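You operate a simulated robot arm through the tools that you are given. There is no shell and no other tool.

Carry out the task below with a simulated robot arm. There is one attempt and no reset: what you move stays moved.

## Task
Stand the green and purple tipped stock bobbins in the sliding tray.
Fine: on its peg trays; push the sliding tray home.

The check looks at the end state, three seconds after you hand in, the way a careful person would. Anything else that was tipped, shoved, dropped, spilled or broken makes it a failure.

## Robot
A 7-joint arm with a two-finger parallel gripper, fixed in place. Base frame: the origin is at the foot of the arm, x ahead of it, y to its left, z up. Units: m, degrees, N and s.
Its first joint turns from -132.0 to 132.0 degrees. Payload 3.91 kg.
Tool frame: the origin (TCP) lies between the finger pads and is the grasp point; the fingertips stand 0.03 m ahead of it; z points along the fingers, y is the line along which they close. The gripper opens to 0.11 m. The fingers are 0.02 m wide and 0.01 m thick; the gripper's body (0.048 by 0.112 m) begins 0.055 m behind the TCP.
Orientation is that of the tool frame in the base frame, as a unit quaternion [x, y, z, w]. With the fingers straight down and closing along the base's y, the tool's x points along the base's -x, its y along +y and its z along -z.

## Interface
- The arm moves only by the tool step_arm. Its argument "commands" is a list of rows, each a list of 7 numbers: the turn, a rotation vector about the base's x, y, z in rad, then the shift along the base's x, y, z in m, then the gripper command, from -1 (shut) to 1 (fully open), values between in proportion. In form: [[rx, ry, rz, x, y, z, grip], ...]. A call has 1 to 20 rows; each row is the pose to reach, as a shift and turn from the pose commanded when the call began. Each row takes 0.2 s and may step no farther than 0.05 m and 8.6 degrees from the row before; otherwise, or with a gripper value out of range, the whole call is refused. Where a pose cannot be reached the arm comes as near as it can. A force on the tool above 40 N (or 10 N above the force at the start of the call, whichever is more), or a blocked arm, ends the call early, and 0.2 s more pass. Each finger travels about 0.108 m/s and halts on what it meets, pressing with about 39 N; the grip force reading is that of the motor and also rises with nothing between the fingers. The clock runs only during rows and for 0.2 s after the last one: add rows that repeat a pose to give the fingers time. It gives the time, the measured TCP pose, the force on the tool (base axes), the opening and the grip force at its end, in the units of the frame above (readings bear some noise), with the torque about the TCP (base axes, N m) and any sound that the robot's microphone picked up.
- Cameras (640 x 400 px; columns grow to the right, rows downward): "scene" is fixed at [0.3986, -0.651, 1.5296]; the picture's right is [0.98, -0.18, 0.00], its down [-0.08, -0.47, -0.88] and it looks along [0.15, 0.87, -0.47] (base axes); focal length 339 px, centre (320, 200). "wrist" rides on the gripper at [0.072, 0.017, -0.103] in the tool frame; the picture's right is [-0.23, 0.97, 0.00], its down [-0.76, -0.18, -0.62] and it looks along [-0.61, -0.14, 0.78] (tool axes); focal length 222 px, centre (320, 200). There is no depth. A picture from a camera that has moved, and an enlarged one, comes with that camera's place and axes in the base frame and with its lens.
- grab_frame(camera): a new picture of that camera. The clock stands still meanwhile.
- close_up(camera, box): a new picture of the part [left, top, right, bottom] of that camera's present view, enlarged. The clock stands still meanwhile.
- close_job(): hands the job in; it is judged then, once.

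Places have to be worked out from the pictures, the camera data and where the tool is seen. Open the gripper and draw the arm clear of the work before you hand the job in, unless the task says otherwise.

The tools are called after "Emit:" as name(argument=value, ...) on one line, values as JSON. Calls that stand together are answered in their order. step_arm: Moves the arm, as the interface text tells. Its arguments: {"type":"object","properties":{"commands":{"type":"array","items":{"type":"array","items":{"type":"number"}}}},"required":["commands"]} The other tools are called the same way: grab_frame (camera) takes a picture; close_up (camera, box) takes an enlarged picture of a part of a camera's view; close_job () hands the job in.

At the start:

```text
t: 0.0
tcp_pos: [0.4441, 0.5669, 1.2197]
ee_rot: [0.0, 1.0, -0.001, 0.0]
contact_force: [-0.6, 0.7, 0.2]
ft_torque: [0.0, -0.02, 0.04]
width: 0.1098
finger_force: 0.0
```

scene: 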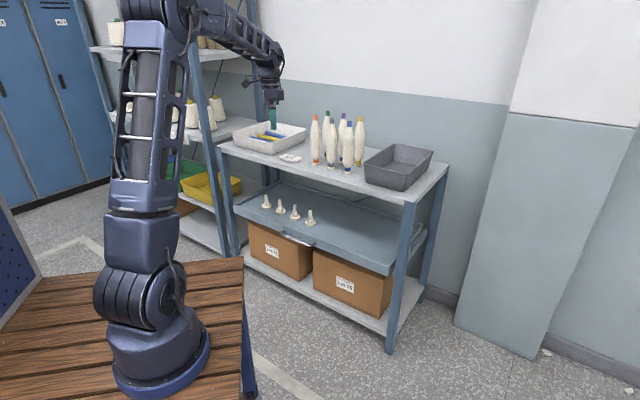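
wrist: 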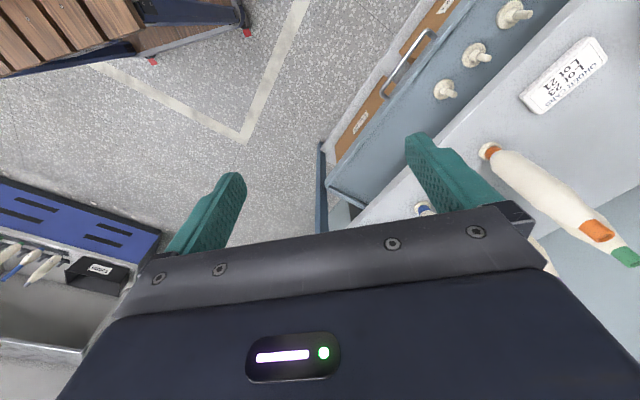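

I'll look closely at the bobbins, the sliding tray and pegs before moving.

Emit:
close_up(camera="scene", box=[220, 90, 460, 240])

Emit:
close_up(camera="scene", box=[290, 100, 390, 180])

Emit:
close_up(camera="scene", box=[230, 180, 350, 260])

Emit:
close_up(camera="wrist", box=[300, 0, 640, 280])

```text
2.67 times, centred on (340, 165) of scene
camera zoom: at [0.3986, -0.651, 1.5296], right [0.98, -0.18, 0.0], down [-0.08, -0.47, -0.88], along [0.15, 0.87, -0.47], focal length 904 px, centre (267, 293)
```

zoom: 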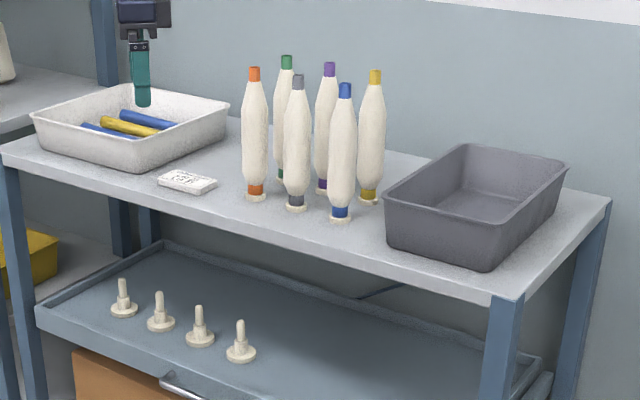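

```text
5.00 times, centred on (340, 140) of scene
camera zoom: at [0.3986, -0.651, 1.5296], right [0.98, -0.18, 0.0], down [-0.08, -0.47, -0.88], along [0.15, 0.87, -0.47], focal length 1695 px, centre (220, 500)
```

zoom: 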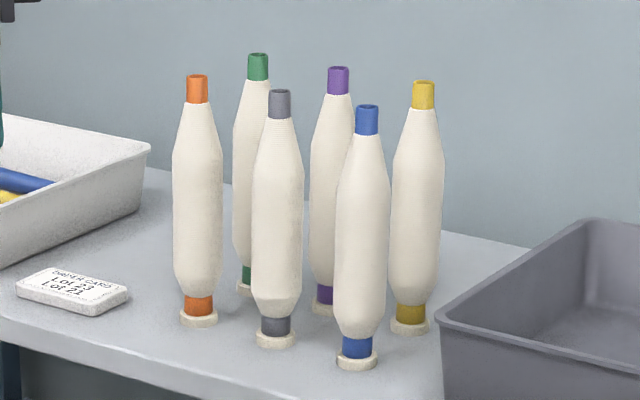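

```text
5.00 times, centred on (290, 220) of scene
camera zoom: at [0.3986, -0.651, 1.5296], right [0.98, -0.18, 0.0], down [-0.08, -0.47, -0.88], along [0.15, 0.87, -0.47], focal length 1695 px, centre (470, 100)
```

zoom: 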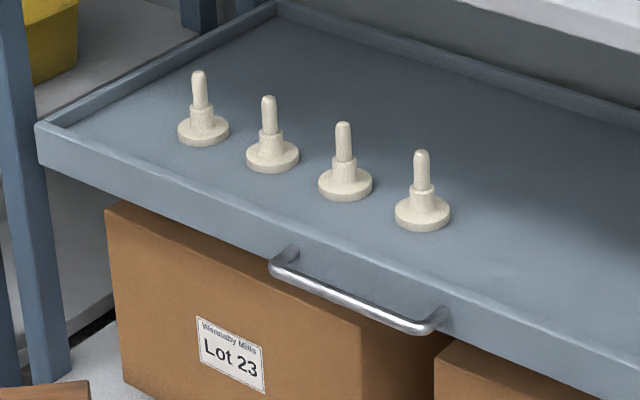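

```text
1.43 times, centred on (470, 140) of wrist
camera zoom: at [0.3716, 0.5839, 1.3231], right [0.23, 0.97, 0.0], down [0.76, -0.18, 0.62], along [0.61, -0.14, -0.78], focal length 317 px, centre (106, 286)
```

zoom: 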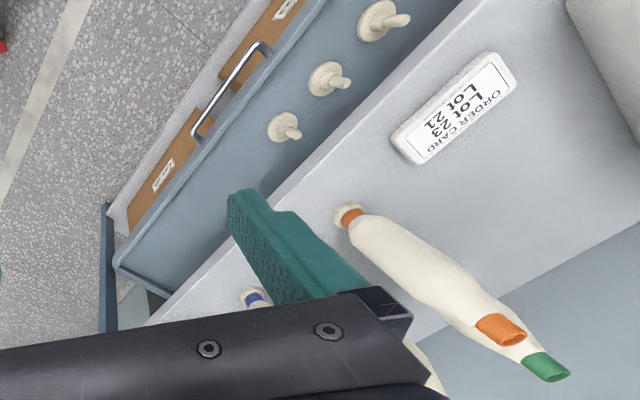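

Calibration between the two cameras looks loose at this range, so I'll make a small safe lateral move high above everything and use wrist parallax to fix the heights.

Emit:
step_arm(commands=[[0, 0, 0, 0.04, -0.03, 0, 1], [0, 0, 0, 0.08, -0.06, 0, 1], [0, 0, 0, 0.12, -0.09, 0, 1], [0, 0, 0, 0.15, -0.12, 0, 1], [0, 0, 0, 0.15, -0.12, 0, 1], [0, 0, 0, 0.15, -0.12, 0, 1]])

Emit:
grab_frame(camera="wrist")

Emit:
grab_frame(camera="scene")

```text
t: 1.4
tcp_pos: [0.5927, 0.447, 1.2179]
ee_rot: [0.0, 1.0, 0.0, 0.0]
contact_force: [-0.6, -0.2, 0.0]
ft_torque: [0.01, 0.01, -0.01]
width: 0.1097
finger_force: 0.1
```

```text
taken
camera wrist: at [0.5207, 0.4637, 1.3205], right [0.23, 0.97, 0.0], down [0.76, -0.18, 0.62], along [0.61, -0.14, -0.78], focal length 222 px, centre (320, 200)
```

wrist: 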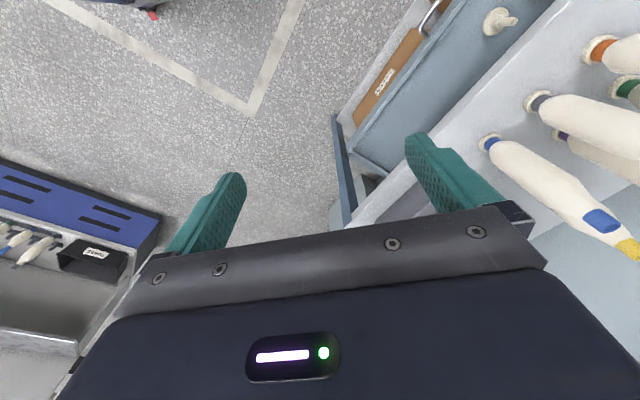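

```text
taken
```

scene: 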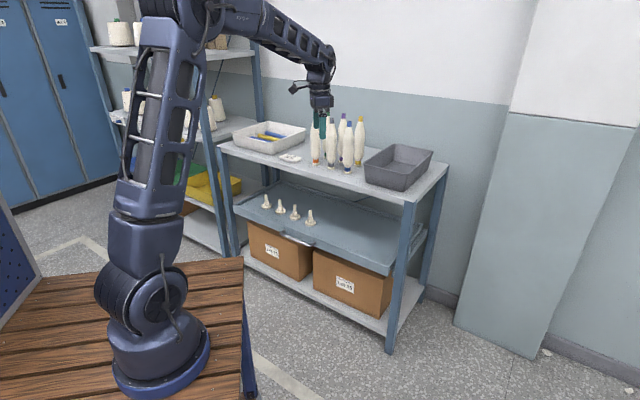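

Wrist parallax puts the shelf top at about z≈0.90, pegs near z≈0.52. I'll turn the wrist 90° about vertical so its camera looks toward the shelf (+y), while rising a little.

Emit:
step_arm(commands=[[0, 0, 0.1427, 0, 0, 0.01, 1], [0, 0, 0.2854, 0, 0, 0.02, 1], [0, 0, 0.4281, 0, 0, 0.03, 1], [0, 0, 0.5708, 0, 0, 0.04, 1], [0, 0, 0.7135, 0, 0, 0.05, 1], [0, 0, 0.8562, 0, 0, 0.06, 1], [0, 0, 0.9989, 0, 0, 0.07, 1], [0, 0, 1.1416, 0, 0, 0.08, 1], [0, 0, 1.2843, 0, 0, 0.09, 1], [0, 0, 1.427, 0, 0, 0.1, 1], [0, 0, 1.5708, 0, 0, 0.1, 1], [0, 0, 1.5708, 0, 0, 0.1, 1], [0, 0, 1.5708, 0, 0, 0.1, 1]])

Emit:
grab_frame(camera="wrist")

Emit:
grab_frame(camera="scene")

```text
t: 4.2
tcp_pos: [0.5934, 0.4472, 1.3191]
ee_rot: [0.708, -0.707, 0.0, 0.001]
contact_force: [-0.7, -0.3, 0.4]
ft_torque: [0.0, 0.01, -0.03]
width: 0.1103
finger_force: 0.0
```

```text
taken
camera wrist: at [0.5769, 0.3738, 1.4226], right [-0.97, 0.23, 0.0], down [0.18, 0.76, 0.62], along [0.14, 0.61, -0.78], focal length 222 px, centre (320, 200)
```

wrist: 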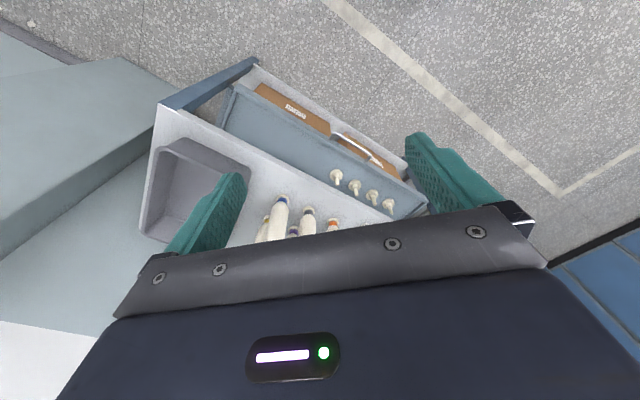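

```text
taken
```

scene: 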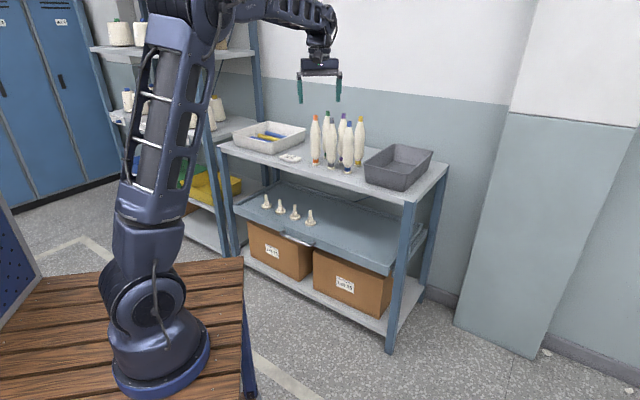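

The wrist view now shows the shelf, pegs and some bobbins. I'll enlarge for measurement.

Emit:
close_up(camera="wrist", box=[240, 140, 440, 265])

Emit:
close_up(camera="wrist", box=[130, 40, 450, 240])

Emit:
close_up(camera="scene", box=[280, 50, 380, 112])

```text
3.20 times, centred on (340, 202) of wrist
camera zoom: at [0.5769, 0.3738, 1.4226], right [-0.97, 0.23, 0.0], down [0.18, 0.76, 0.62], along [0.14, 0.61, -0.78], focal length 711 px, centre (256, 192)
```

zoom: 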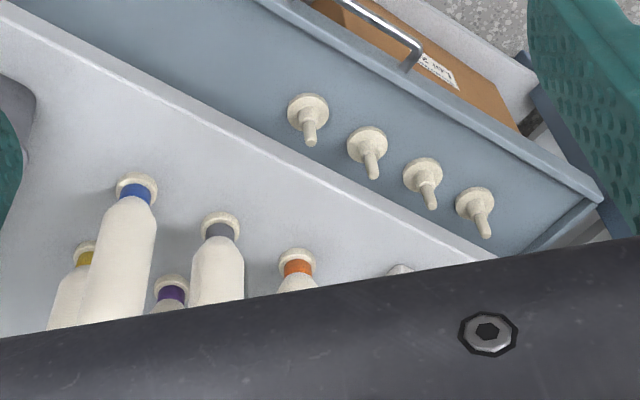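

```text
2.00 times, centred on (290, 140) of wrist
camera zoom: at [0.5769, 0.3738, 1.4226], right [-0.97, 0.23, 0.0], down [0.18, 0.76, 0.62], along [0.14, 0.61, -0.78], focal length 444 px, centre (380, 320)
```

zoom: 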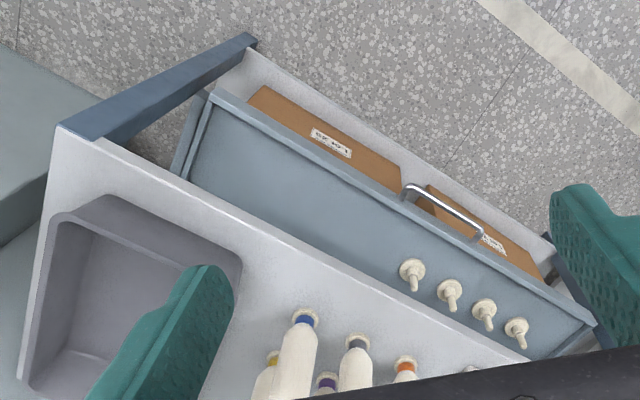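

```text
6.40 times, centred on (330, 81) of scene
camera zoom: at [0.3986, -0.651, 1.5296], right [0.98, -0.18, 0.0], down [-0.08, -0.47, -0.88], along [0.15, 0.87, -0.47], focal length 2170 px, centre (256, 962)
```

zoom: 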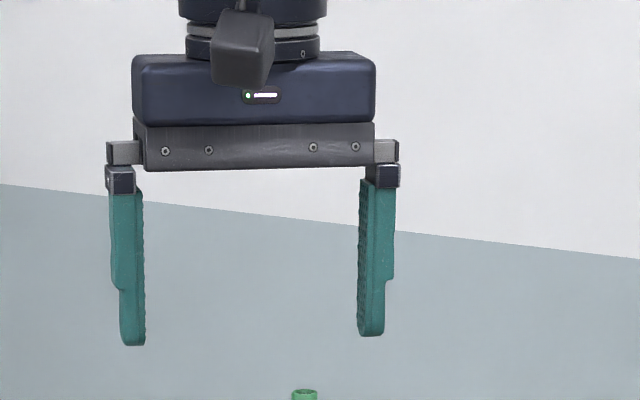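

Both cameras agree once I use the right zoom centre: bobbin bases at z≈0.90, tops at ≈1.14, in two rows running diagonally; green ≈(0.71,0.97), purple ≈(0.78,0.90). The tray pegs sit under the shelf overhang. Next I test the reach high over the bobbins.

Emit:
step_arm(commands=[[0, 0, 0, 0.01, 0.04, 0.01, 1], [0, 0, 0, 0.02, 0.08, 0.02, 1], [0, 0, 0, 0.03, 0.12, 0.03, 1], [0, 0, 0, 0.04, 0.16, 0.03, 1], [0, 0, 0, 0.05, 0.2, 0.03, 1], [0, 0, 0, 0.06, 0.24, 0.03, 1], [0, 0, 0, 0.07, 0.28, 0.03, 1], [0, 0, 0, 0.07, 0.28, 0.03, 1], [0, 0, 0, 0.07, 0.28, 0.03, 1]])

Emit:
grab_frame(camera="wrist")

Emit:
grab_frame(camera="scene")

```text
t: 6.2
tcp_pos: [0.6431, 0.6895, 1.3336]
ee_rot: [0.707, -0.707, 0.0, 0.0]
contact_force: [-0.2, 0.1, 0.7]
ft_torque: [0.01, 0.0, 0.02]
width: 0.1103
finger_force: 0.1
out of reach, approached as far as the arm can: row 6, 7, 8, 9
```

```text
taken
camera wrist: at [0.6266, 0.6184, 1.4377], right [-0.97, 0.23, 0.0], down [0.18, 0.76, 0.62], along [0.14, 0.61, -0.78], focal length 222 px, centre (320, 200)
```

wrist: 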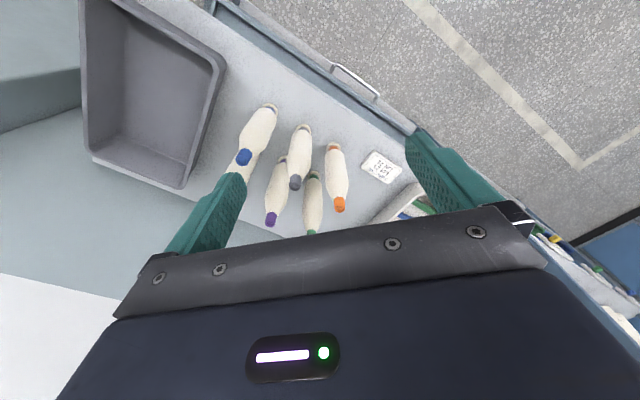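

```text
taken
```

scene: 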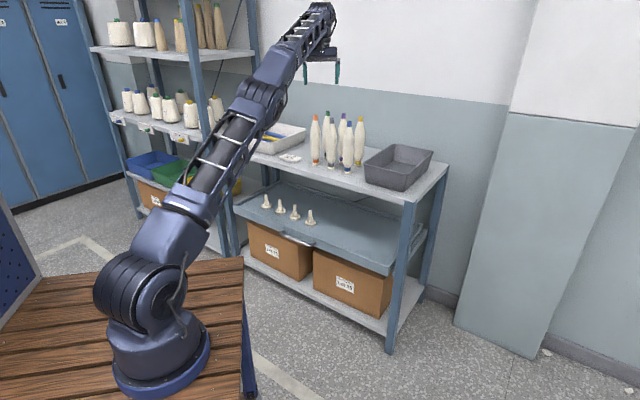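

The straight-down reach ends at about 0.94 m at this height; the bobbins need a tilted tool. I'll enlarge this view to measure the bobbins and handle.

Emit:
close_up(camera="wrist", box=[220, 90, 420, 240])

Emit:
close_up(camera="scene", box=[216, 130, 456, 280])

Emit:
close_up(camera="wrist", box=[200, 0, 440, 150])

```text
2.67 times, centred on (320, 165) of wrist
camera zoom: at [0.6266, 0.6184, 1.4377], right [-0.97, 0.23, 0.0], down [0.18, 0.76, 0.62], along [0.14, 0.61, -0.78], focal length 592 px, centre (320, 293)
```

zoom: 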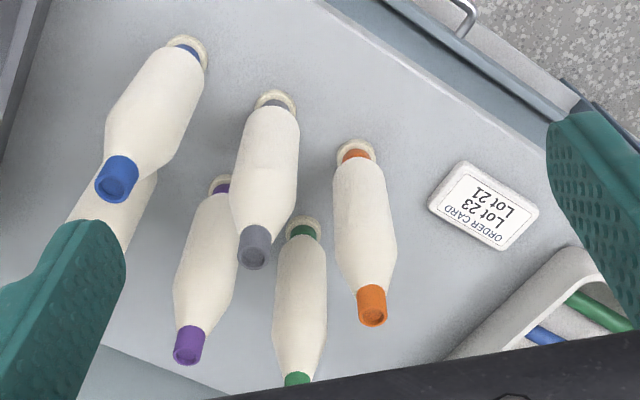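

```text
2.67 times, centred on (336, 205) of scene
camera zoom: at [0.3986, -0.651, 1.5296], right [0.98, -0.18, 0.0], down [-0.08, -0.47, -0.88], along [0.15, 0.87, -0.47], focal length 904 px, centre (277, 187)
```

zoom: 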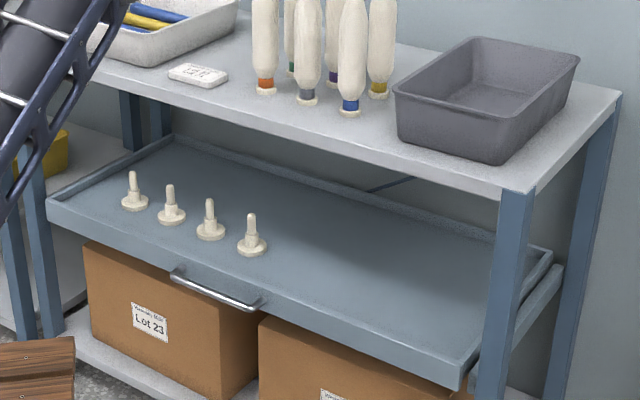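

```text
2.67 times, centred on (320, 75) of wrist
camera zoom: at [0.6266, 0.6184, 1.4377], right [-0.97, 0.23, 0.0], down [0.18, 0.76, 0.62], along [0.14, 0.61, -0.78], focal length 592 px, centre (320, 533)
```

zoom: 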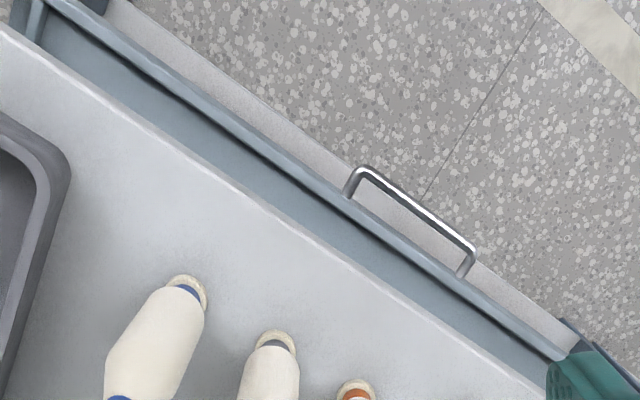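

The tilted approach should work, but with the camera on the upper/far side so it clears the front row. I'll back off toward the robot and turn the tool about vertical so tool x points at the shelf (about 45° bearing).

Emit:
step_arm(commands=[[0, 0, 0.147, -0.02, -0.04, 0, 1], [0, 0, 0.294, -0.04, -0.08, 0, 1], [0, 0, 0.441, -0.06, -0.12, 0, 1], [0, 0, 0.588, -0.08, -0.16, 0, 1], [0, 0, 0.735, -0.1, -0.2, 0, 1], [0, 0, 0.882, -0.12, -0.22, 0, 1], [0, 0, 1.029, -0.12, -0.22, 0, 1], [0, 0, 1.176, -0.12, -0.22, 0, 1], [0, 0, 1.323, -0.12, -0.22, 0, 1], [0, 0, 1.47, -0.12, -0.22, 0, 1], [0, 0, 1.617, -0.12, -0.22, 0, 1], [0, 0, 1.764, -0.12, -0.22, 0, 1], [0, 0, 1.911, -0.12, -0.22, 0, 1], [0, 0, 2.058, -0.12, -0.22, 0, 1], [0, 0, 2.205, -0.12, -0.22, 0, 1], [0, 0, 2.365, -0.12, -0.22, 0, 1], [0, 0, 2.365, -0.12, -0.22, 0, 1], [0, 0, 2.365, -0.12, -0.22, 0, 1]])

Emit:
grab_frame(camera="scene")

Emit:
grab_frame(camera="wrist")

```text
refused: row 16 steps farther than a row can; nothing moved
```

```text
taken
```

scene: 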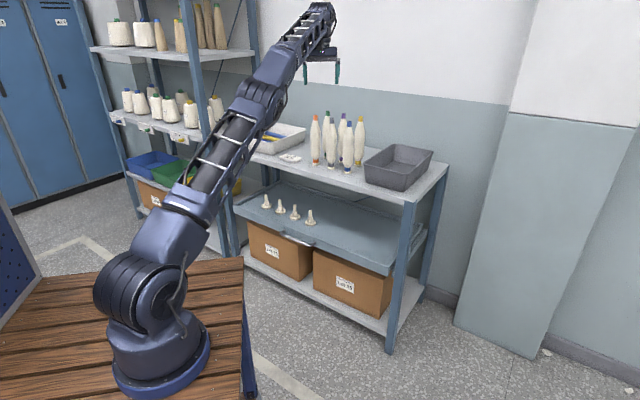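

```text
taken
camera wrist: at [0.6266, 0.6184, 1.4377], right [-0.97, 0.23, 0.0], down [0.18, 0.76, 0.62], along [0.14, 0.61, -0.78], focal length 222 px, centre (320, 200)
```

wrist: 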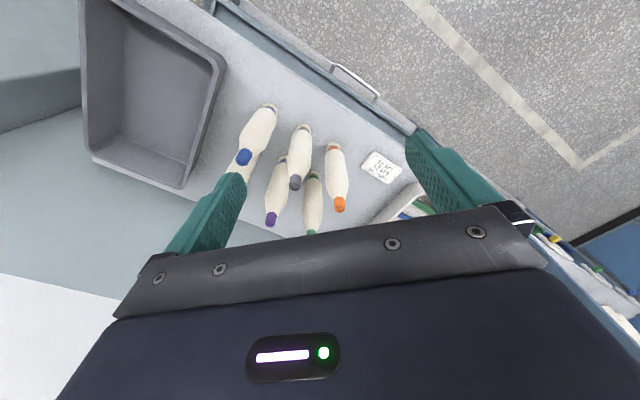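

One row was over the per-row turn limit; I resend with 0.1478 rad steps.

Emit:
step_arm(commands=[[0, 0, 0.147, -0.02, -0.04, 0, 1], [0, 0, 0.294, -0.04, -0.08, 0, 1], [0, 0, 0.441, -0.06, -0.12, 0, 1], [0, 0, 0.588, -0.08, -0.16, 0, 1], [0, 0, 0.735, -0.1, -0.2, 0, 1], [0, 0, 0.882, -0.12, -0.22, 0, 1], [0, 0, 1.029, -0.12, -0.22, 0, 1], [0, 0, 1.176, -0.12, -0.22, 0, 1], [0, 0, 1.323, -0.12, -0.22, 0, 1], [0, 0, 1.47, -0.12, -0.22, 0, 1], [0, 0, 1.617, -0.12, -0.22, 0, 1], [0, 0, 1.764, -0.12, -0.22, 0, 1], [0, 0, 1.911, -0.12, -0.22, 0, 1], [0, 0, 2.058, -0.12, -0.22, 0, 1], [0, 0, 2.205, -0.12, -0.22, 0, 1], [0, 0, 2.351, -0.12, -0.22, 0, 1], [0, 0, 2.365, -0.12, -0.22, 0, 1], [0, 0, 2.365, -0.12, -0.22, 0, 1]])

Emit:
grab_frame(camera="scene")

Emit:
grab_frame(camera="wrist")

```text
t: 10.0
tcp_pos: [0.523, 0.4714, 1.3323]
ee_rot: [0.922, 0.387, -0.001, 0.0]
contact_force: [-0.6, 0.3, -1.5]
ft_torque: [0.0, 0.02, -0.01]
width: 0.1101
finger_force: 0.1
```

```text
taken
```

scene: 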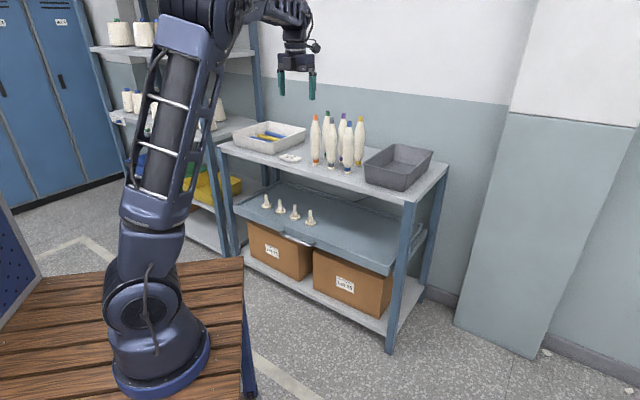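

```text
taken
camera wrist: at [0.587, 0.5115, 1.4353], right [0.54, -0.84, 0.0], down [-0.66, -0.42, 0.62], along [-0.53, -0.33, -0.78], focal length 222 px, centre (320, 200)
```

wrist: 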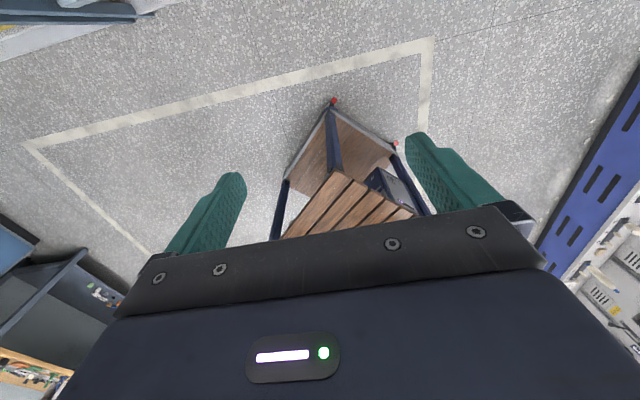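

The flip worked. Handle bar centre is at about (0.532, 0.805, 0.524), direction roughly (0.72,-0.69). I'll tilt the tool 65° toward the shelf while moving to a stand-off well short of it, and descend partway.

Emit:
step_arm(commands=[[0.101, -0.0994, 0, -0.01, 0.01, -0.02, 0], [0.202, -0.1988, 0, -0.02, 0.02, -0.04, 0], [0.303, -0.2982, 0, -0.03, 0.03, -0.06, 0], [0.404, -0.3976, 0, -0.04, 0.04, -0.09, 0], [0.505, -0.497, 0, -0.05, 0.05, -0.12, 0], [0.606, -0.5964, 0, -0.06, 0.06, -0.15, 0], [0.707, -0.6958, 0, -0.07, 0.07, -0.19, 0], [0.8086, -0.795, 0, -0.08, 0.08, -0.23, 0], [0.8086, -0.795, 0, -0.09, 0.09, -0.27, 0], [0.8086, -0.795, 0, -0.1, 0.1, -0.31, 0], [0.8086, -0.795, 0, -0.1, 0.11, -0.35, 0], [0.8086, -0.795, 0, -0.1, 0.12, -0.39, 0], [0.8086, -0.795, 0, -0.1, 0.13, -0.43, 0], [0.8086, -0.795, 0, -0.1, 0.14, -0.47, 0], [0.8086, -0.795, 0, -0.1, 0.15, -0.51, 0], [0.8086, -0.795, 0, -0.1, 0.15, -0.55, 0], [0.8086, -0.795, 0, -0.1, 0.15, -0.59, 0], [0.8086, -0.795, 0, -0.1, 0.15, -0.63, 0], [0.8086, -0.795, 0, -0.1, 0.15, -0.67, 0], [0.8086, -0.795, 0, -0.1, 0.15, -0.67, 0]])

Emit:
grab_frame(camera="scene")

Emit:
grab_frame(camera="wrist")

```text
t: 14.2
tcp_pos: [0.4252, 0.6199, 0.6627]
ee_rot: [0.778, 0.327, 0.495, -0.208]
contact_force: [-0.2, 0.3, 0.0]
ft_torque: [0.04, 0.0, 0.01]
width: 0.0551
finger_force: 0.0
```

```text
taken
```

scene: 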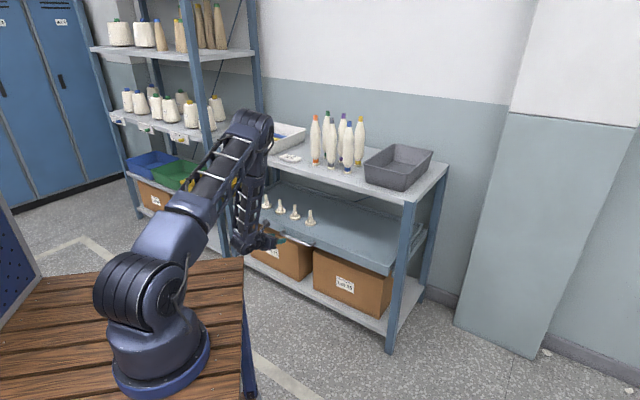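

```text
taken
camera wrist: at [0.3934, 0.5642, 0.7715], right [0.63, -0.75, -0.21], down [-0.75, -0.51, -0.43], along [0.22, 0.42, -0.88], focal length 222 px, centre (320, 200)
```

wrist: 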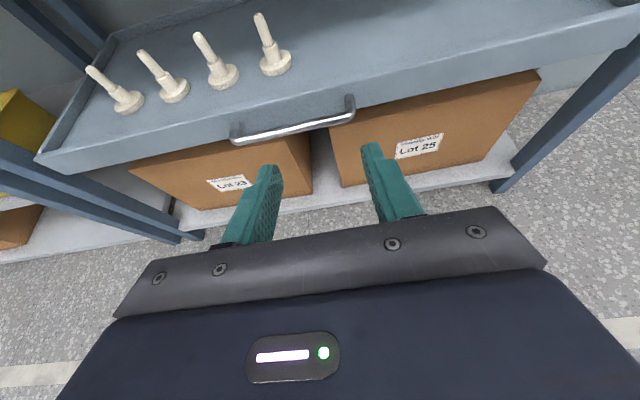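

The view confirms the bar runs from (0.467,0.877) to (0.603,0.745) at z≈0.524. I'll roll the tool +90° about its own axis so the fingers straddle the bar, and move to a stand-off 0.10 m short of it.

Emit:
step_arm(commands=[[0.0907, 0.0922, -0.0603, 0.002, 0.005, -0.004, 0], [0.1814, 0.1845, -0.1207, 0.004, 0.01, -0.008, 0], [0.272, 0.2767, -0.181, 0.008, 0.02, -0.016, 0], [0.3627, 0.369, -0.2414, 0.012, 0.03, -0.024, 0], [0.4534, 0.4612, -0.3017, 0.016, 0.04, -0.032, 0], [0.5441, 0.5535, -0.3621, 0.02, 0.055, -0.044, 0], [0.6347, 0.6457, -0.4224, 0.024, 0.07, -0.056, 0], [0.7254, 0.738, -0.4828, 0.028, 0.085, -0.068, 0], [0.8161, 0.8302, -0.5431, 0.032, 0.1, -0.08, 0], [0.9068, 0.9225, -0.6035, 0.036, 0.11, -0.088, 0], [0.9975, 1.0147, -0.6638, 0.0388, 0.1156, -0.092, 0], [0.9975, 1.0147, -0.6638, 0.0388, 0.1156, -0.092, 0], [0.9975, 1.0147, -0.6638, 0.0388, 0.1156, -0.092, 0]])

Emit:
grab_frame(camera="wrist")

Emit:
grab_frame(camera="scene")

```text
t: 17.0
tcp_pos: [0.4625, 0.7361, 0.5721]
ee_rot: [0.781, -0.32, 0.204, -0.497]
contact_force: [-0.3, 0.4, -0.1]
ft_torque: [0.01, 0.02, 0.02]
width: 0.0551
finger_force: 0.1
```

```text
taken
camera wrist: at [0.4434, 0.6134, 0.6], right [-0.45, -0.13, -0.88], down [-0.89, 0.18, 0.42], along [0.11, 0.97, -0.2], focal length 222 px, centre (320, 200)
```

wrist: 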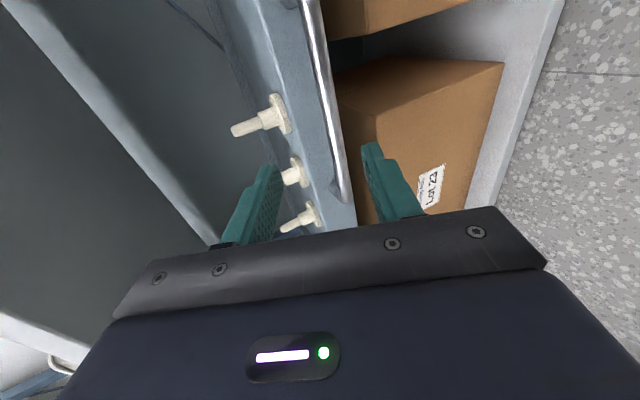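

```text
taken
```

scene: 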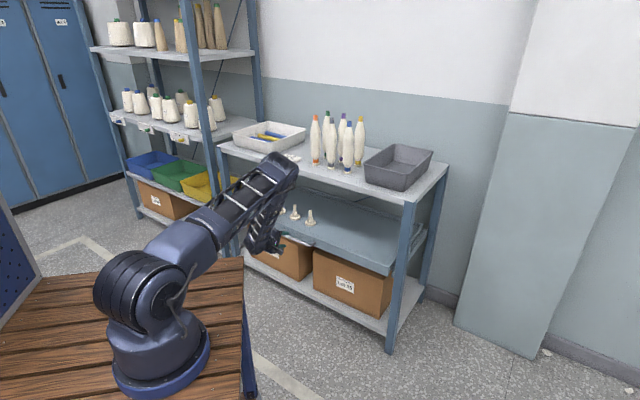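

The bar lies between the open fingers. I'll advance 0.10 m along the tool axis so the bar is inside the fingers, then check.

Emit:
step_arm(commands=[[0, 0, 0, 0.0159, 0.0161, -0.0106, 0], [0, 0, 0, 0.0318, 0.0323, -0.0211, 0], [0, 0, 0, 0.0476, 0.0484, -0.0317, 0], [0, 0, 0, 0.0635, 0.0646, -0.0423, 0], [0, 0, 0, 0.0635, 0.0646, -0.0423, 0]])

Emit:
grab_frame(camera="wrist")

Emit:
close_up(camera="scene", box=[230, 190, 350, 265])

```text
t: 18.2
tcp_pos: [0.5259, 0.8028, 0.5295]
ee_rot: [0.782, -0.318, 0.204, -0.496]
contact_force: [0.6, 0.6, 0.9]
ft_torque: [0.02, 0.01, -0.02]
width: 0.055
finger_force: 0.0
```

```text
taken
camera wrist: at [0.5062, 0.6796, 0.5573], right [-0.45, -0.14, -0.88], down [-0.89, 0.18, 0.42], along [0.1, 0.97, -0.2], focal length 222 px, centre (320, 200)
```

wrist: 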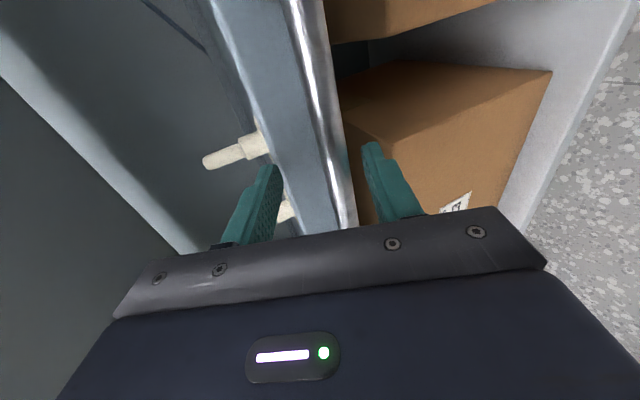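

```text
5.33 times, centred on (290, 228) of scene
camera zoom: at [0.3986, -0.651, 1.5296], right [0.98, -0.18, 0.0], down [-0.08, -0.47, -0.88], along [0.15, 0.87, -0.47], focal length 1808 px, centre (480, 53)
```

zoom: 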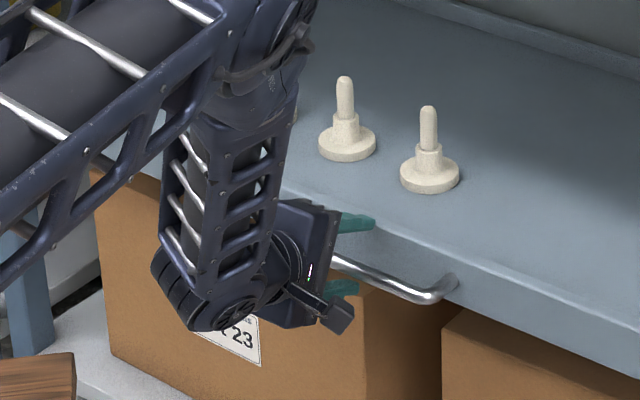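

The bar is between the fingers (upper finger above it, lower below). I close the gripper on it.

Emit:
step_arm(commands=[[0, 0, 0, 0, 0, 0, -0.5], [0, 0, 0, 0, 0, 0, -1], [0, 0, 0, 0, 0, 0, -1], [0, 0, 0, 0, 0, 0, -1]])

Emit:
grab_frame(camera="wrist")

```text
t: 18.8
tcp_pos: [0.5205, 0.7977, 0.5192]
ee_rot: [0.785, -0.319, 0.201, -0.491]
contact_force: [-1.6, 2.5, -15.4]
ft_torque: [0.15, 0.36, -0.09]
width: 0.0158
finger_force: 39.3
stopped in row 2: the force on the tool passed its limit at 48 N (the readings are from after the stop); the commanded pose is now the measured one
```

```text
taken
camera wrist: at [0.5027, 0.6753, 0.5497], right [-0.46, -0.15, -0.88], down [-0.88, 0.19, 0.43], along [0.1, 0.97, -0.22], focal length 222 px, centre (320, 200)
```

wrist: 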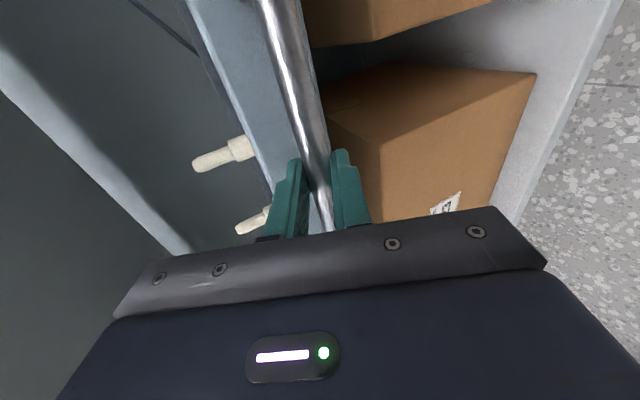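

The bar is firmly gripped (width 0.016). Now a gentle pull straight out along −n, small steps first.

Emit:
step_arm(commands=[[0, 0, 0, -0.0035, -0.0036, -0.001, -1], [0, 0, 0, -0.007, -0.0071, -0.002, -1], [0, 0, 0, -0.014, -0.0143, -0.002, -1], [0, 0, 0, -0.021, -0.0214, -0.002, -1], [0, 0, 0, -0.028, -0.0285, -0.002, -1], [0, 0, 0, -0.028, -0.0285, -0.002, -1]])

Emit:
grab_frame(camera="scene")

```text
t: 20.2
tcp_pos: [0.4941, 0.7709, 0.5205]
ee_rot: [0.784, -0.318, 0.201, -0.494]
contact_force: [-5.3, 7.5, 0.0]
ft_torque: [0.34, 0.29, 0.34]
width: 0.0156
finger_force: 45.3
```

```text
taken
```

scene: 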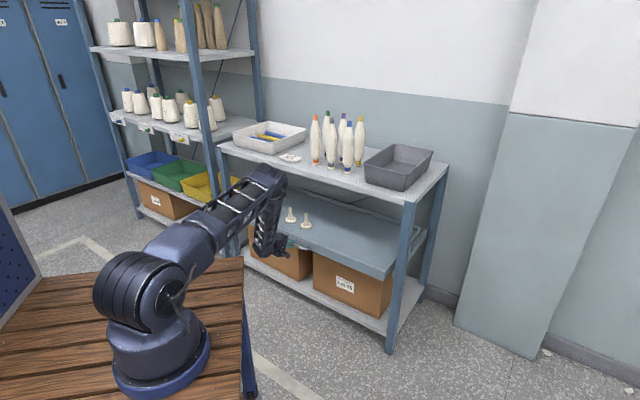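

The tray slides. A side force suggests the slide direction is nearer 44.4°, so I correct slightly and keep pulling out another 0.20 m.

Emit:
step_arm(commands=[[0, 0, 0, -0.0156, -0.0126, 0, -1], [0, 0, 0, -0.0302, -0.0264, 0, -1], [0, 0, 0, -0.0446, -0.0404, 0, -1], [0, 0, 0, -0.059, -0.0543, 0, -1], [0, 0, 0, -0.0734, -0.0682, 0, -1], [0, 0, 0, -0.0734, -0.0682, 0, -1]])

```text
t: 21.3
tcp_pos: [0.4291, 0.7068, 0.5194]
ee_rot: [0.783, -0.32, 0.204, -0.492]
contact_force: [0.7, -0.6, 0.2]
ft_torque: [0.25, 0.22, 0.27]
width: 0.0156
finger_force: 45.1
stopped in row 5: the force on the tool passed its limit at 41 N (the readings are from after the stop); the commanded pose is now the measured one
```

It stopped after 0.13 m of travel; I'll look to see whether that is the end stop.

Emit:
grab_frame(camera="scene")

Emit:
grab_frame(camera="wrist")

Emit:
close_up(camera="scene", box=[230, 170, 450, 307])

```text
taken
```

scene: 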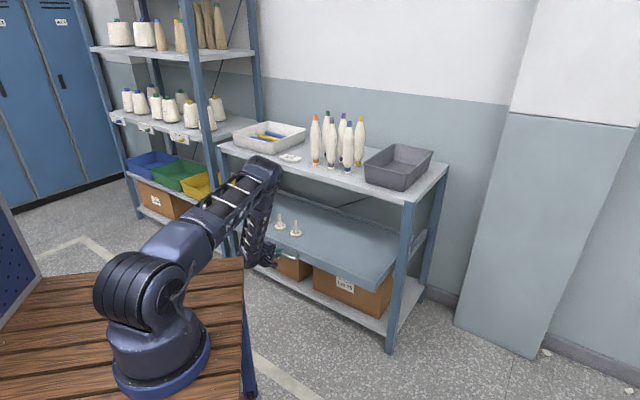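

```text
taken
camera wrist: at [0.4111, 0.5845, 0.5493], right [-0.46, -0.14, -0.88], down [-0.88, 0.19, 0.43], along [0.11, 0.97, -0.21], focal length 222 px, centre (320, 200)
```

wrist: 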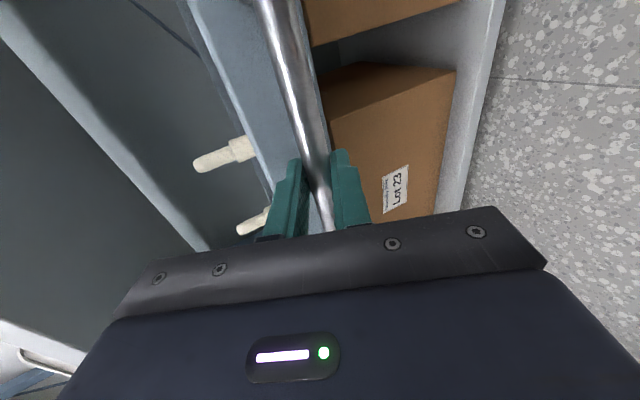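

```text
2.91 times, centred on (340, 238) of scene
camera zoom: at [0.3986, -0.651, 1.5296], right [0.98, -0.18, 0.0], down [-0.08, -0.47, -0.88], along [0.15, 0.87, -0.47], focal length 986 px, centre (262, 88)
```

zoom: 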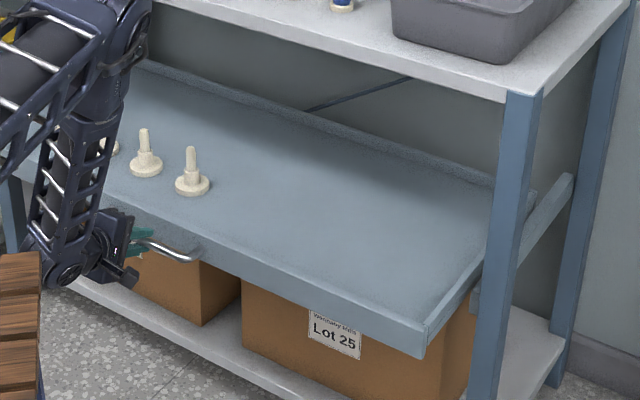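

I try a slow further pull to tell end stop from friction.

Emit:
step_arm(commands=[[0, 0, 0, -0.0029, -0.0028, 0, -1], [0, 0, 0, -0.0057, -0.0056, 0, -1], [0, 0, 0, -0.0086, -0.0084, 0, -1], [0, 0, 0, -0.0114, -0.0112, 0, -1]])

```text
t: 22.3
tcp_pos: [0.4196, 0.6952, 0.5187]
ee_rot: [0.783, -0.32, 0.205, -0.493]
contact_force: [10.2, -9.1, 9.6]
ft_torque: [0.08, -0.12, -0.49]
width: 0.0159
finger_force: 45.6
```

It still slides—the stop was a sideways load, not the end. I relieve the side load by about 1.6 mm and go on along (−0.707,−0.707).

Emit:
step_arm(commands=[[0, 0, 0, -0.0024, -0.0046, 0, -1], [0, 0, 0, -0.0095, -0.0117, 0, -1], [0, 0, 0, -0.0166, -0.0188, 0, -1], [0, 0, 0, -0.0236, -0.0258, 0, -1], [0, 0, 0, -0.0236, -0.0258, 0, -1]])

```text
t: 23.5
tcp_pos: [0.3934, 0.6701, 0.5199]
ee_rot: [0.783, -0.32, 0.203, -0.493]
contact_force: [-6.7, 4.9, 21.1]
ft_torque: [0.21, -0.08, -0.39]
width: 0.0159
finger_force: 45.1
```

Still sliding; small side and vertical loads get trimmed while I continue pulling.

Emit:
step_arm(commands=[[0, 0, 0, -0.0042, -0.0029, 0.001, -1], [0, 0, 0, -0.0113, -0.01, 0.002, -1], [0, 0, 0, -0.0184, -0.017, 0.002, -1], [0, 0, 0, -0.0255, -0.024, 0.002, -1], [0, 0, 0, -0.0255, -0.024, 0.002, -1]])

Emit:
grab_frame(camera="scene")

```text
t: 24.7
tcp_pos: [0.3676, 0.646, 0.5205]
ee_rot: [0.784, -0.32, 0.203, -0.492]
contact_force: [-7.3, 4.6, -16.1]
ft_torque: [0.02, 0.36, -0.09]
width: 0.0157
finger_force: 45.1
```

```text
taken
```

scene: 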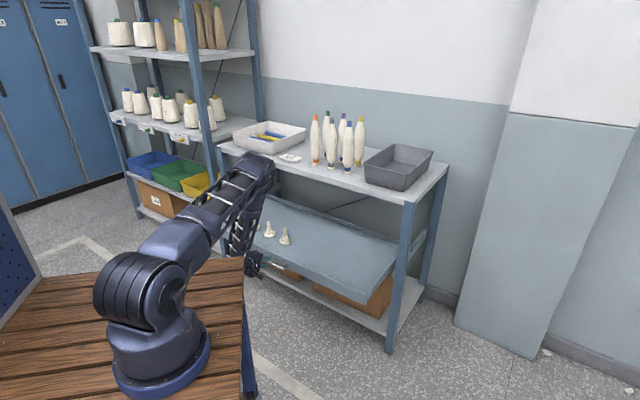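

0.215 m pulled so far. A final 0.035 m for working room, trimming the residual loads.

Emit:
step_arm(commands=[[0, 0, 0, -0.0055, -0.0036, -0.001, -1], [0, 0, 0, -0.0115, -0.0095, -0.001, -1], [0, 0, 0, -0.0185, -0.0165, -0.001, -1], [0, 0, 0, -0.0255, -0.0234, -0.001, -1], [0, 0, 0, -0.0255, -0.0234, -0.001, -1]])

```text
t: 25.9
tcp_pos: [0.3439, 0.6199, 0.5201]
ee_rot: [0.784, -0.319, 0.204, -0.492]
contact_force: [-4.9, 3.0, -22.5]
ft_torque: [0.02, 0.42, -0.1]
width: 0.0155
finger_force: 45.5
```

Tray is now out 0.25 m. I release the bar and back away along the tool axis.

Emit:
step_arm(commands=[[0, 0, 0, 0, 0, 0, -0.4], [0, 0, 0, 0, 0, 0, 0], [0, 0, 0, 0, 0, 0, 0], [0, 0, 0, -0.0127, -0.0129, 0.0085, 0], [0, 0, 0, -0.0318, -0.0323, 0.0211, 0], [0, 0, 0, -0.051, -0.052, 0.0338, 0], [0, 0, 0, -0.07, -0.071, 0.06, 0], [0, 0, 0, -0.07, -0.08, 0.1, 0], [0, 0, 0, -0.07, -0.09, 0.14, 0], [0, 0, 0, -0.07, -0.1, 0.18, 0], [0, 0, 0, -0.07, -0.11, 0.22, 0], [0, 0, 0, -0.07, -0.12, 0.26, 0]])

Emit:
grab_frame(camera="scene")

Emit:
grab_frame(camera="wrist")

```text
t: 28.5
tcp_pos: [0.2727, 0.5022, 0.7787]
ee_rot: [0.784, -0.32, 0.203, -0.493]
contact_force: [-0.7, 0.4, -1.0]
ft_torque: [0.0, -0.01, -0.01]
width: 0.0548
finger_force: 0.0
```

```text
taken
```

scene: 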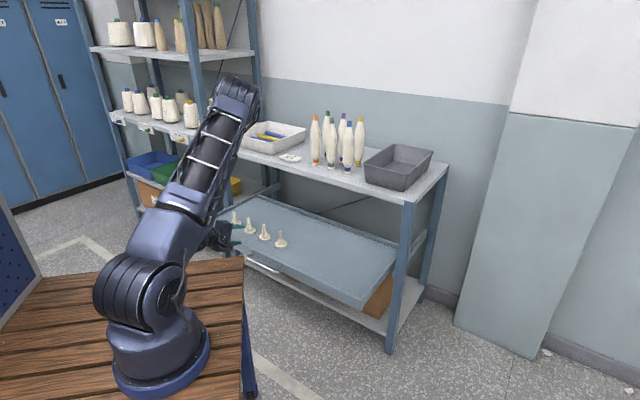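

```text
taken
camera wrist: at [0.2543, 0.3789, 0.8094], right [-0.45, -0.14, -0.88], down [-0.88, 0.19, 0.43], along [0.11, 0.97, -0.21], focal length 222 px, centre (320, 200)
```

wrist: 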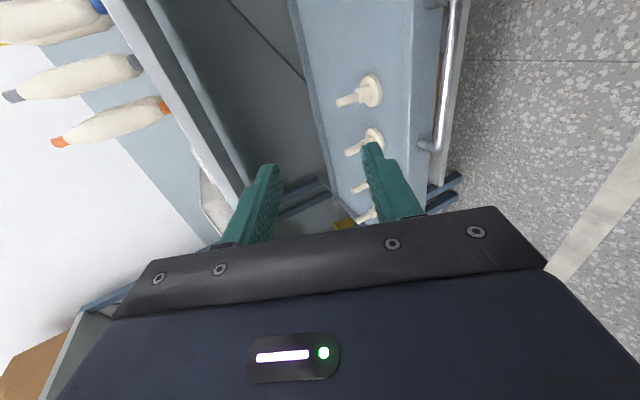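

Tray is out with nothing disturbed. Now I roll the tool back (camera up) while rising to a stand-off in front of the bobbins.

Emit:
step_arm(commands=[[-0.0907, -0.0922, 0.0603, 0.0, 0.0, 0.034, 0], [-0.1814, -0.1845, 0.1207, 0.01, 0.0, 0.068, 0], [-0.272, -0.2767, 0.181, 0.02, 0.0, 0.102, 0], [-0.3627, -0.369, 0.2414, 0.04, 0.002, 0.136, 0], [-0.4534, -0.4612, 0.3017, 0.055, 0.004, 0.17, 0], [-0.5441, -0.5535, 0.3621, 0.07, 0.006, 0.204, 0], [-0.6347, -0.6457, 0.4224, 0.085, 0.008, 0.238, 0], [-0.7254, -0.738, 0.4828, 0.1, 0.01, 0.272, 0], [-0.8161, -0.8302, 0.5431, 0.115, 0.012, 0.306, 0], [-0.9068, -0.9225, 0.6035, 0.13, 0.015, 0.34, 0], [-0.9975, -1.0147, 0.6638, 0.147, 0.018, 0.371, 0], [-0.9975, -1.0147, 0.6638, 0.147, 0.018, 0.401, 0], [-0.9975, -1.0147, 0.6638, 0.147, 0.018, 0.421, 0], [-0.9975, -1.0147, 0.6638, 0.147, 0.018, 0.421, 0]])

Emit:
grab_frame(camera="wrist")

Emit:
grab_frame(camera="scene")

```text
t: 31.5
tcp_pos: [0.4208, 0.5202, 1.2038]
ee_rot: [0.778, 0.324, 0.498, -0.203]
contact_force: [-0.3, 0.0, -0.8]
ft_torque: [-0.03, -0.02, 0.01]
width: 0.0553
finger_force: 0.0
```

```text
taken
camera wrist: at [0.3871, 0.4641, 1.3127], right [0.62, -0.76, -0.2], down [-0.75, -0.5, -0.43], along [0.23, 0.42, -0.88], focal length 222 px, centre (320, 200)
```

wrist: 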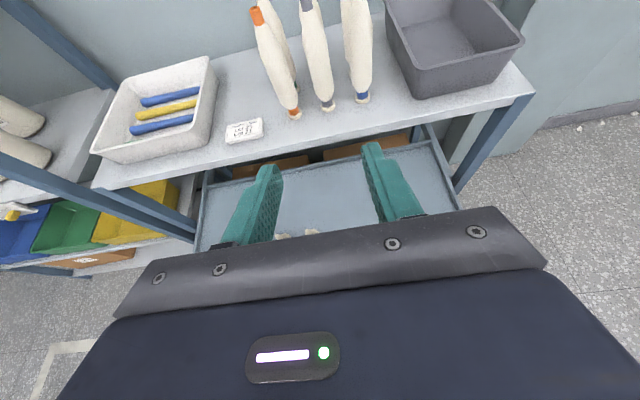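

```text
taken
```

scene: 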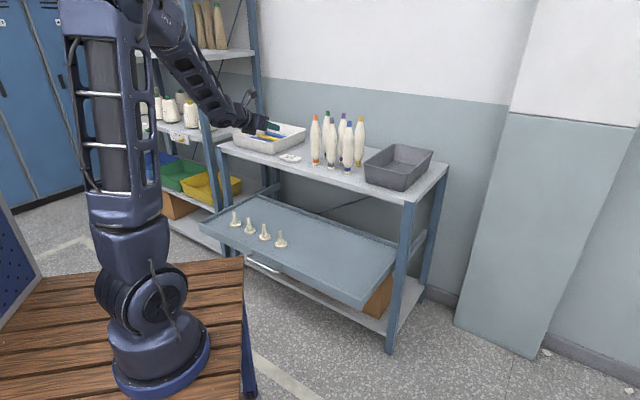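

From both views: purple tip top ≈(0.784,0.880,1.144), green ≈(0.720,0.940,1.144), pitch about 0.09 m. I reduce the tilt to 45° and move to a stand-off up and back from the green bobbin to test reach.

Emit:
step_arm(commands=[[-0.083, 0.0816, 0, 0.015, 0.02, 0.02, 0], [-0.166, 0.1632, 0, 0.03, 0.04, 0.04, 0], [-0.2489, 0.2447, 0, 0.05, 0.07, 0.05, 0], [-0.2489, 0.2447, 0, 0.07, 0.105, 0.05, 0], [-0.2489, 0.2447, 0, 0.09, 0.14, 0.05, 0], [-0.2489, 0.2447, 0, 0.11, 0.175, 0.05, 0], [-0.2489, 0.2447, 0, 0.13, 0.21, 0.05, 0], [-0.2489, 0.2447, 0, 0.15, 0.24, 0.05, 0], [-0.2489, 0.2447, 0, 0.17, 0.27, 0.05, 0], [-0.2489, 0.2447, 0, 0.19, 0.3, 0.05, 0], [-0.2489, 0.2447, 0, 0.213, 0.335, 0.046, 0], [-0.2489, 0.2447, 0, 0.213, 0.335, 0.046, 0], [-0.2489, 0.2447, 0, 0.213, 0.335, 0.046, 0]])

Emit:
grab_frame(camera="wrist")

Emit:
grab_frame(camera="scene")

```text
t: 34.3
tcp_pos: [0.6314, 0.8567, 1.2479]
ee_rot: [0.852, 0.356, 0.356, -0.143]
contact_force: [0.4, 0.8, 0.2]
ft_torque: [0.0, -0.01, 0.01]
width: 0.055
finger_force: 0.0
```

```text
taken
camera wrist: at [0.6283, 0.8299, 1.3716], right [0.58, -0.8, -0.15], down [-0.82, -0.57, -0.1], along [0.0, 0.18, -0.98], focal length 222 px, centre (320, 200)
```

wrist: 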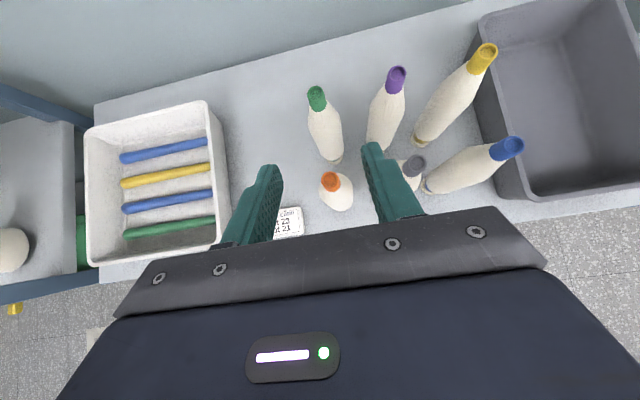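

```text
taken
```

scene: 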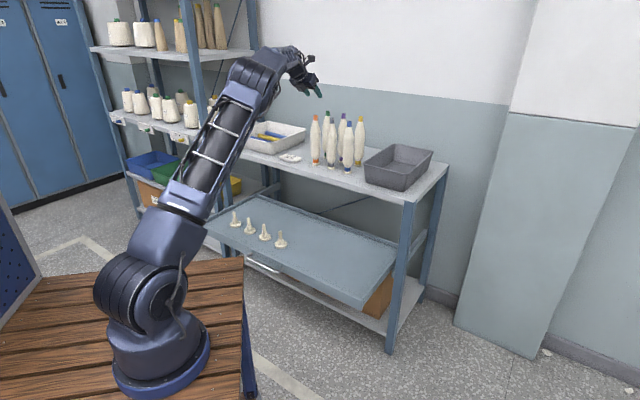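

Good view of all tips from above. I'll enlarge it to refine the green and purple tip positions.

Emit:
close_up(camera="wrist", box=[280, 30, 540, 220])

```text
2.11 times, centred on (410, 125) of wrist
camera zoom: at [0.6283, 0.8299, 1.3716], right [0.58, -0.8, -0.15], down [-0.82, -0.57, -0.1], along [0.0, 0.18, -0.98], focal length 468 px, centre (130, 358)
```

zoom: 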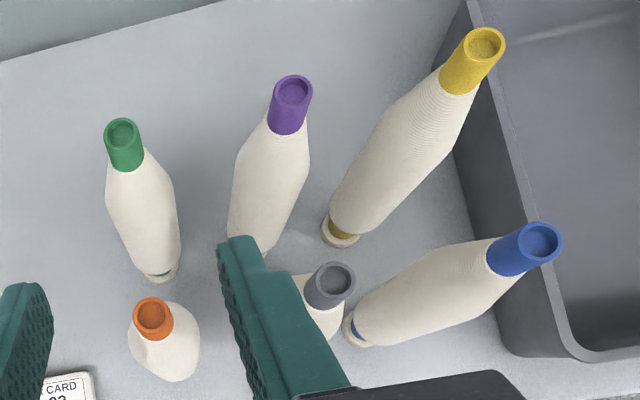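

Refined: green tip (0.721,0.942), purple (0.782,0.881). I move along the tool axis so the open fingers straddle the green tip, TCP at z≈1.13.

Emit:
step_arm(commands=[[0, 0, 0, 0.02, 0.02, -0.03, 0], [0, 0, 0, 0.04, 0.04, -0.06, 0], [0, 0, 0, 0.055, 0.055, -0.08, 0], [0, 0, 0, 0.07, 0.07, -0.1, 0], [0, 0, 0, 0.08, 0.08, -0.111, 0], [0, 0, 0, 0.086, 0.086, -0.12, 0], [0, 0, 0, 0.086, 0.086, -0.12, 0]])

Emit:
grab_frame(camera="wrist")

Emit:
close_up(camera="scene", box=[270, 60, 398, 140])

```text
t: 35.9
tcp_pos: [0.7099, 0.9265, 1.1307]
ee_rot: [0.851, 0.355, 0.358, -0.145]
contact_force: [1.5, 0.2, 34.0]
ft_torque: [-1.54, 1.98, 0.1]
width: 0.055
finger_force: 0.1
out of reach, approached as far as the arm can: row 5, 6, 7
```

```text
taken
camera wrist: at [0.7048, 0.8984, 1.2542], right [0.58, -0.8, -0.15], down [-0.82, -0.57, -0.11], along [0.0, 0.19, -0.98], focal length 222 px, centre (320, 200)
```

wrist: 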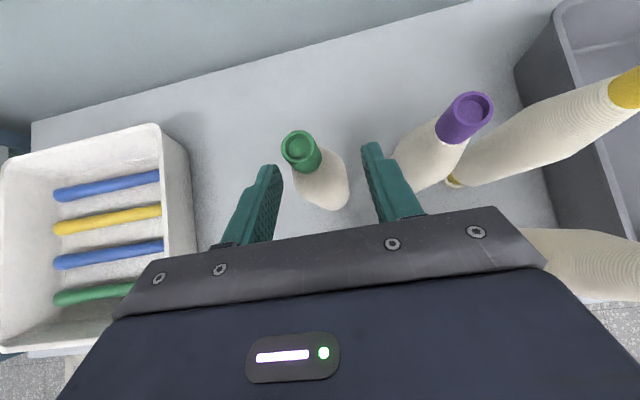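

```text
5.00 times, centred on (334, 100) of scene
camera zoom: at [0.3986, -0.651, 1.5296], right [0.98, -0.18, 0.0], down [-0.08, -0.47, -0.88], along [0.15, 0.87, -0.47], focal length 1695 px, centre (250, 700)
```

zoom: 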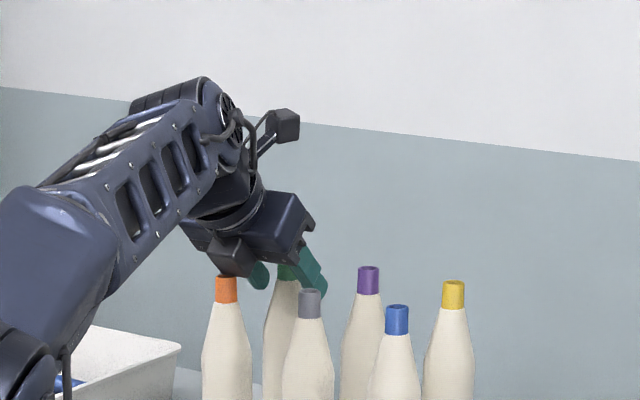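

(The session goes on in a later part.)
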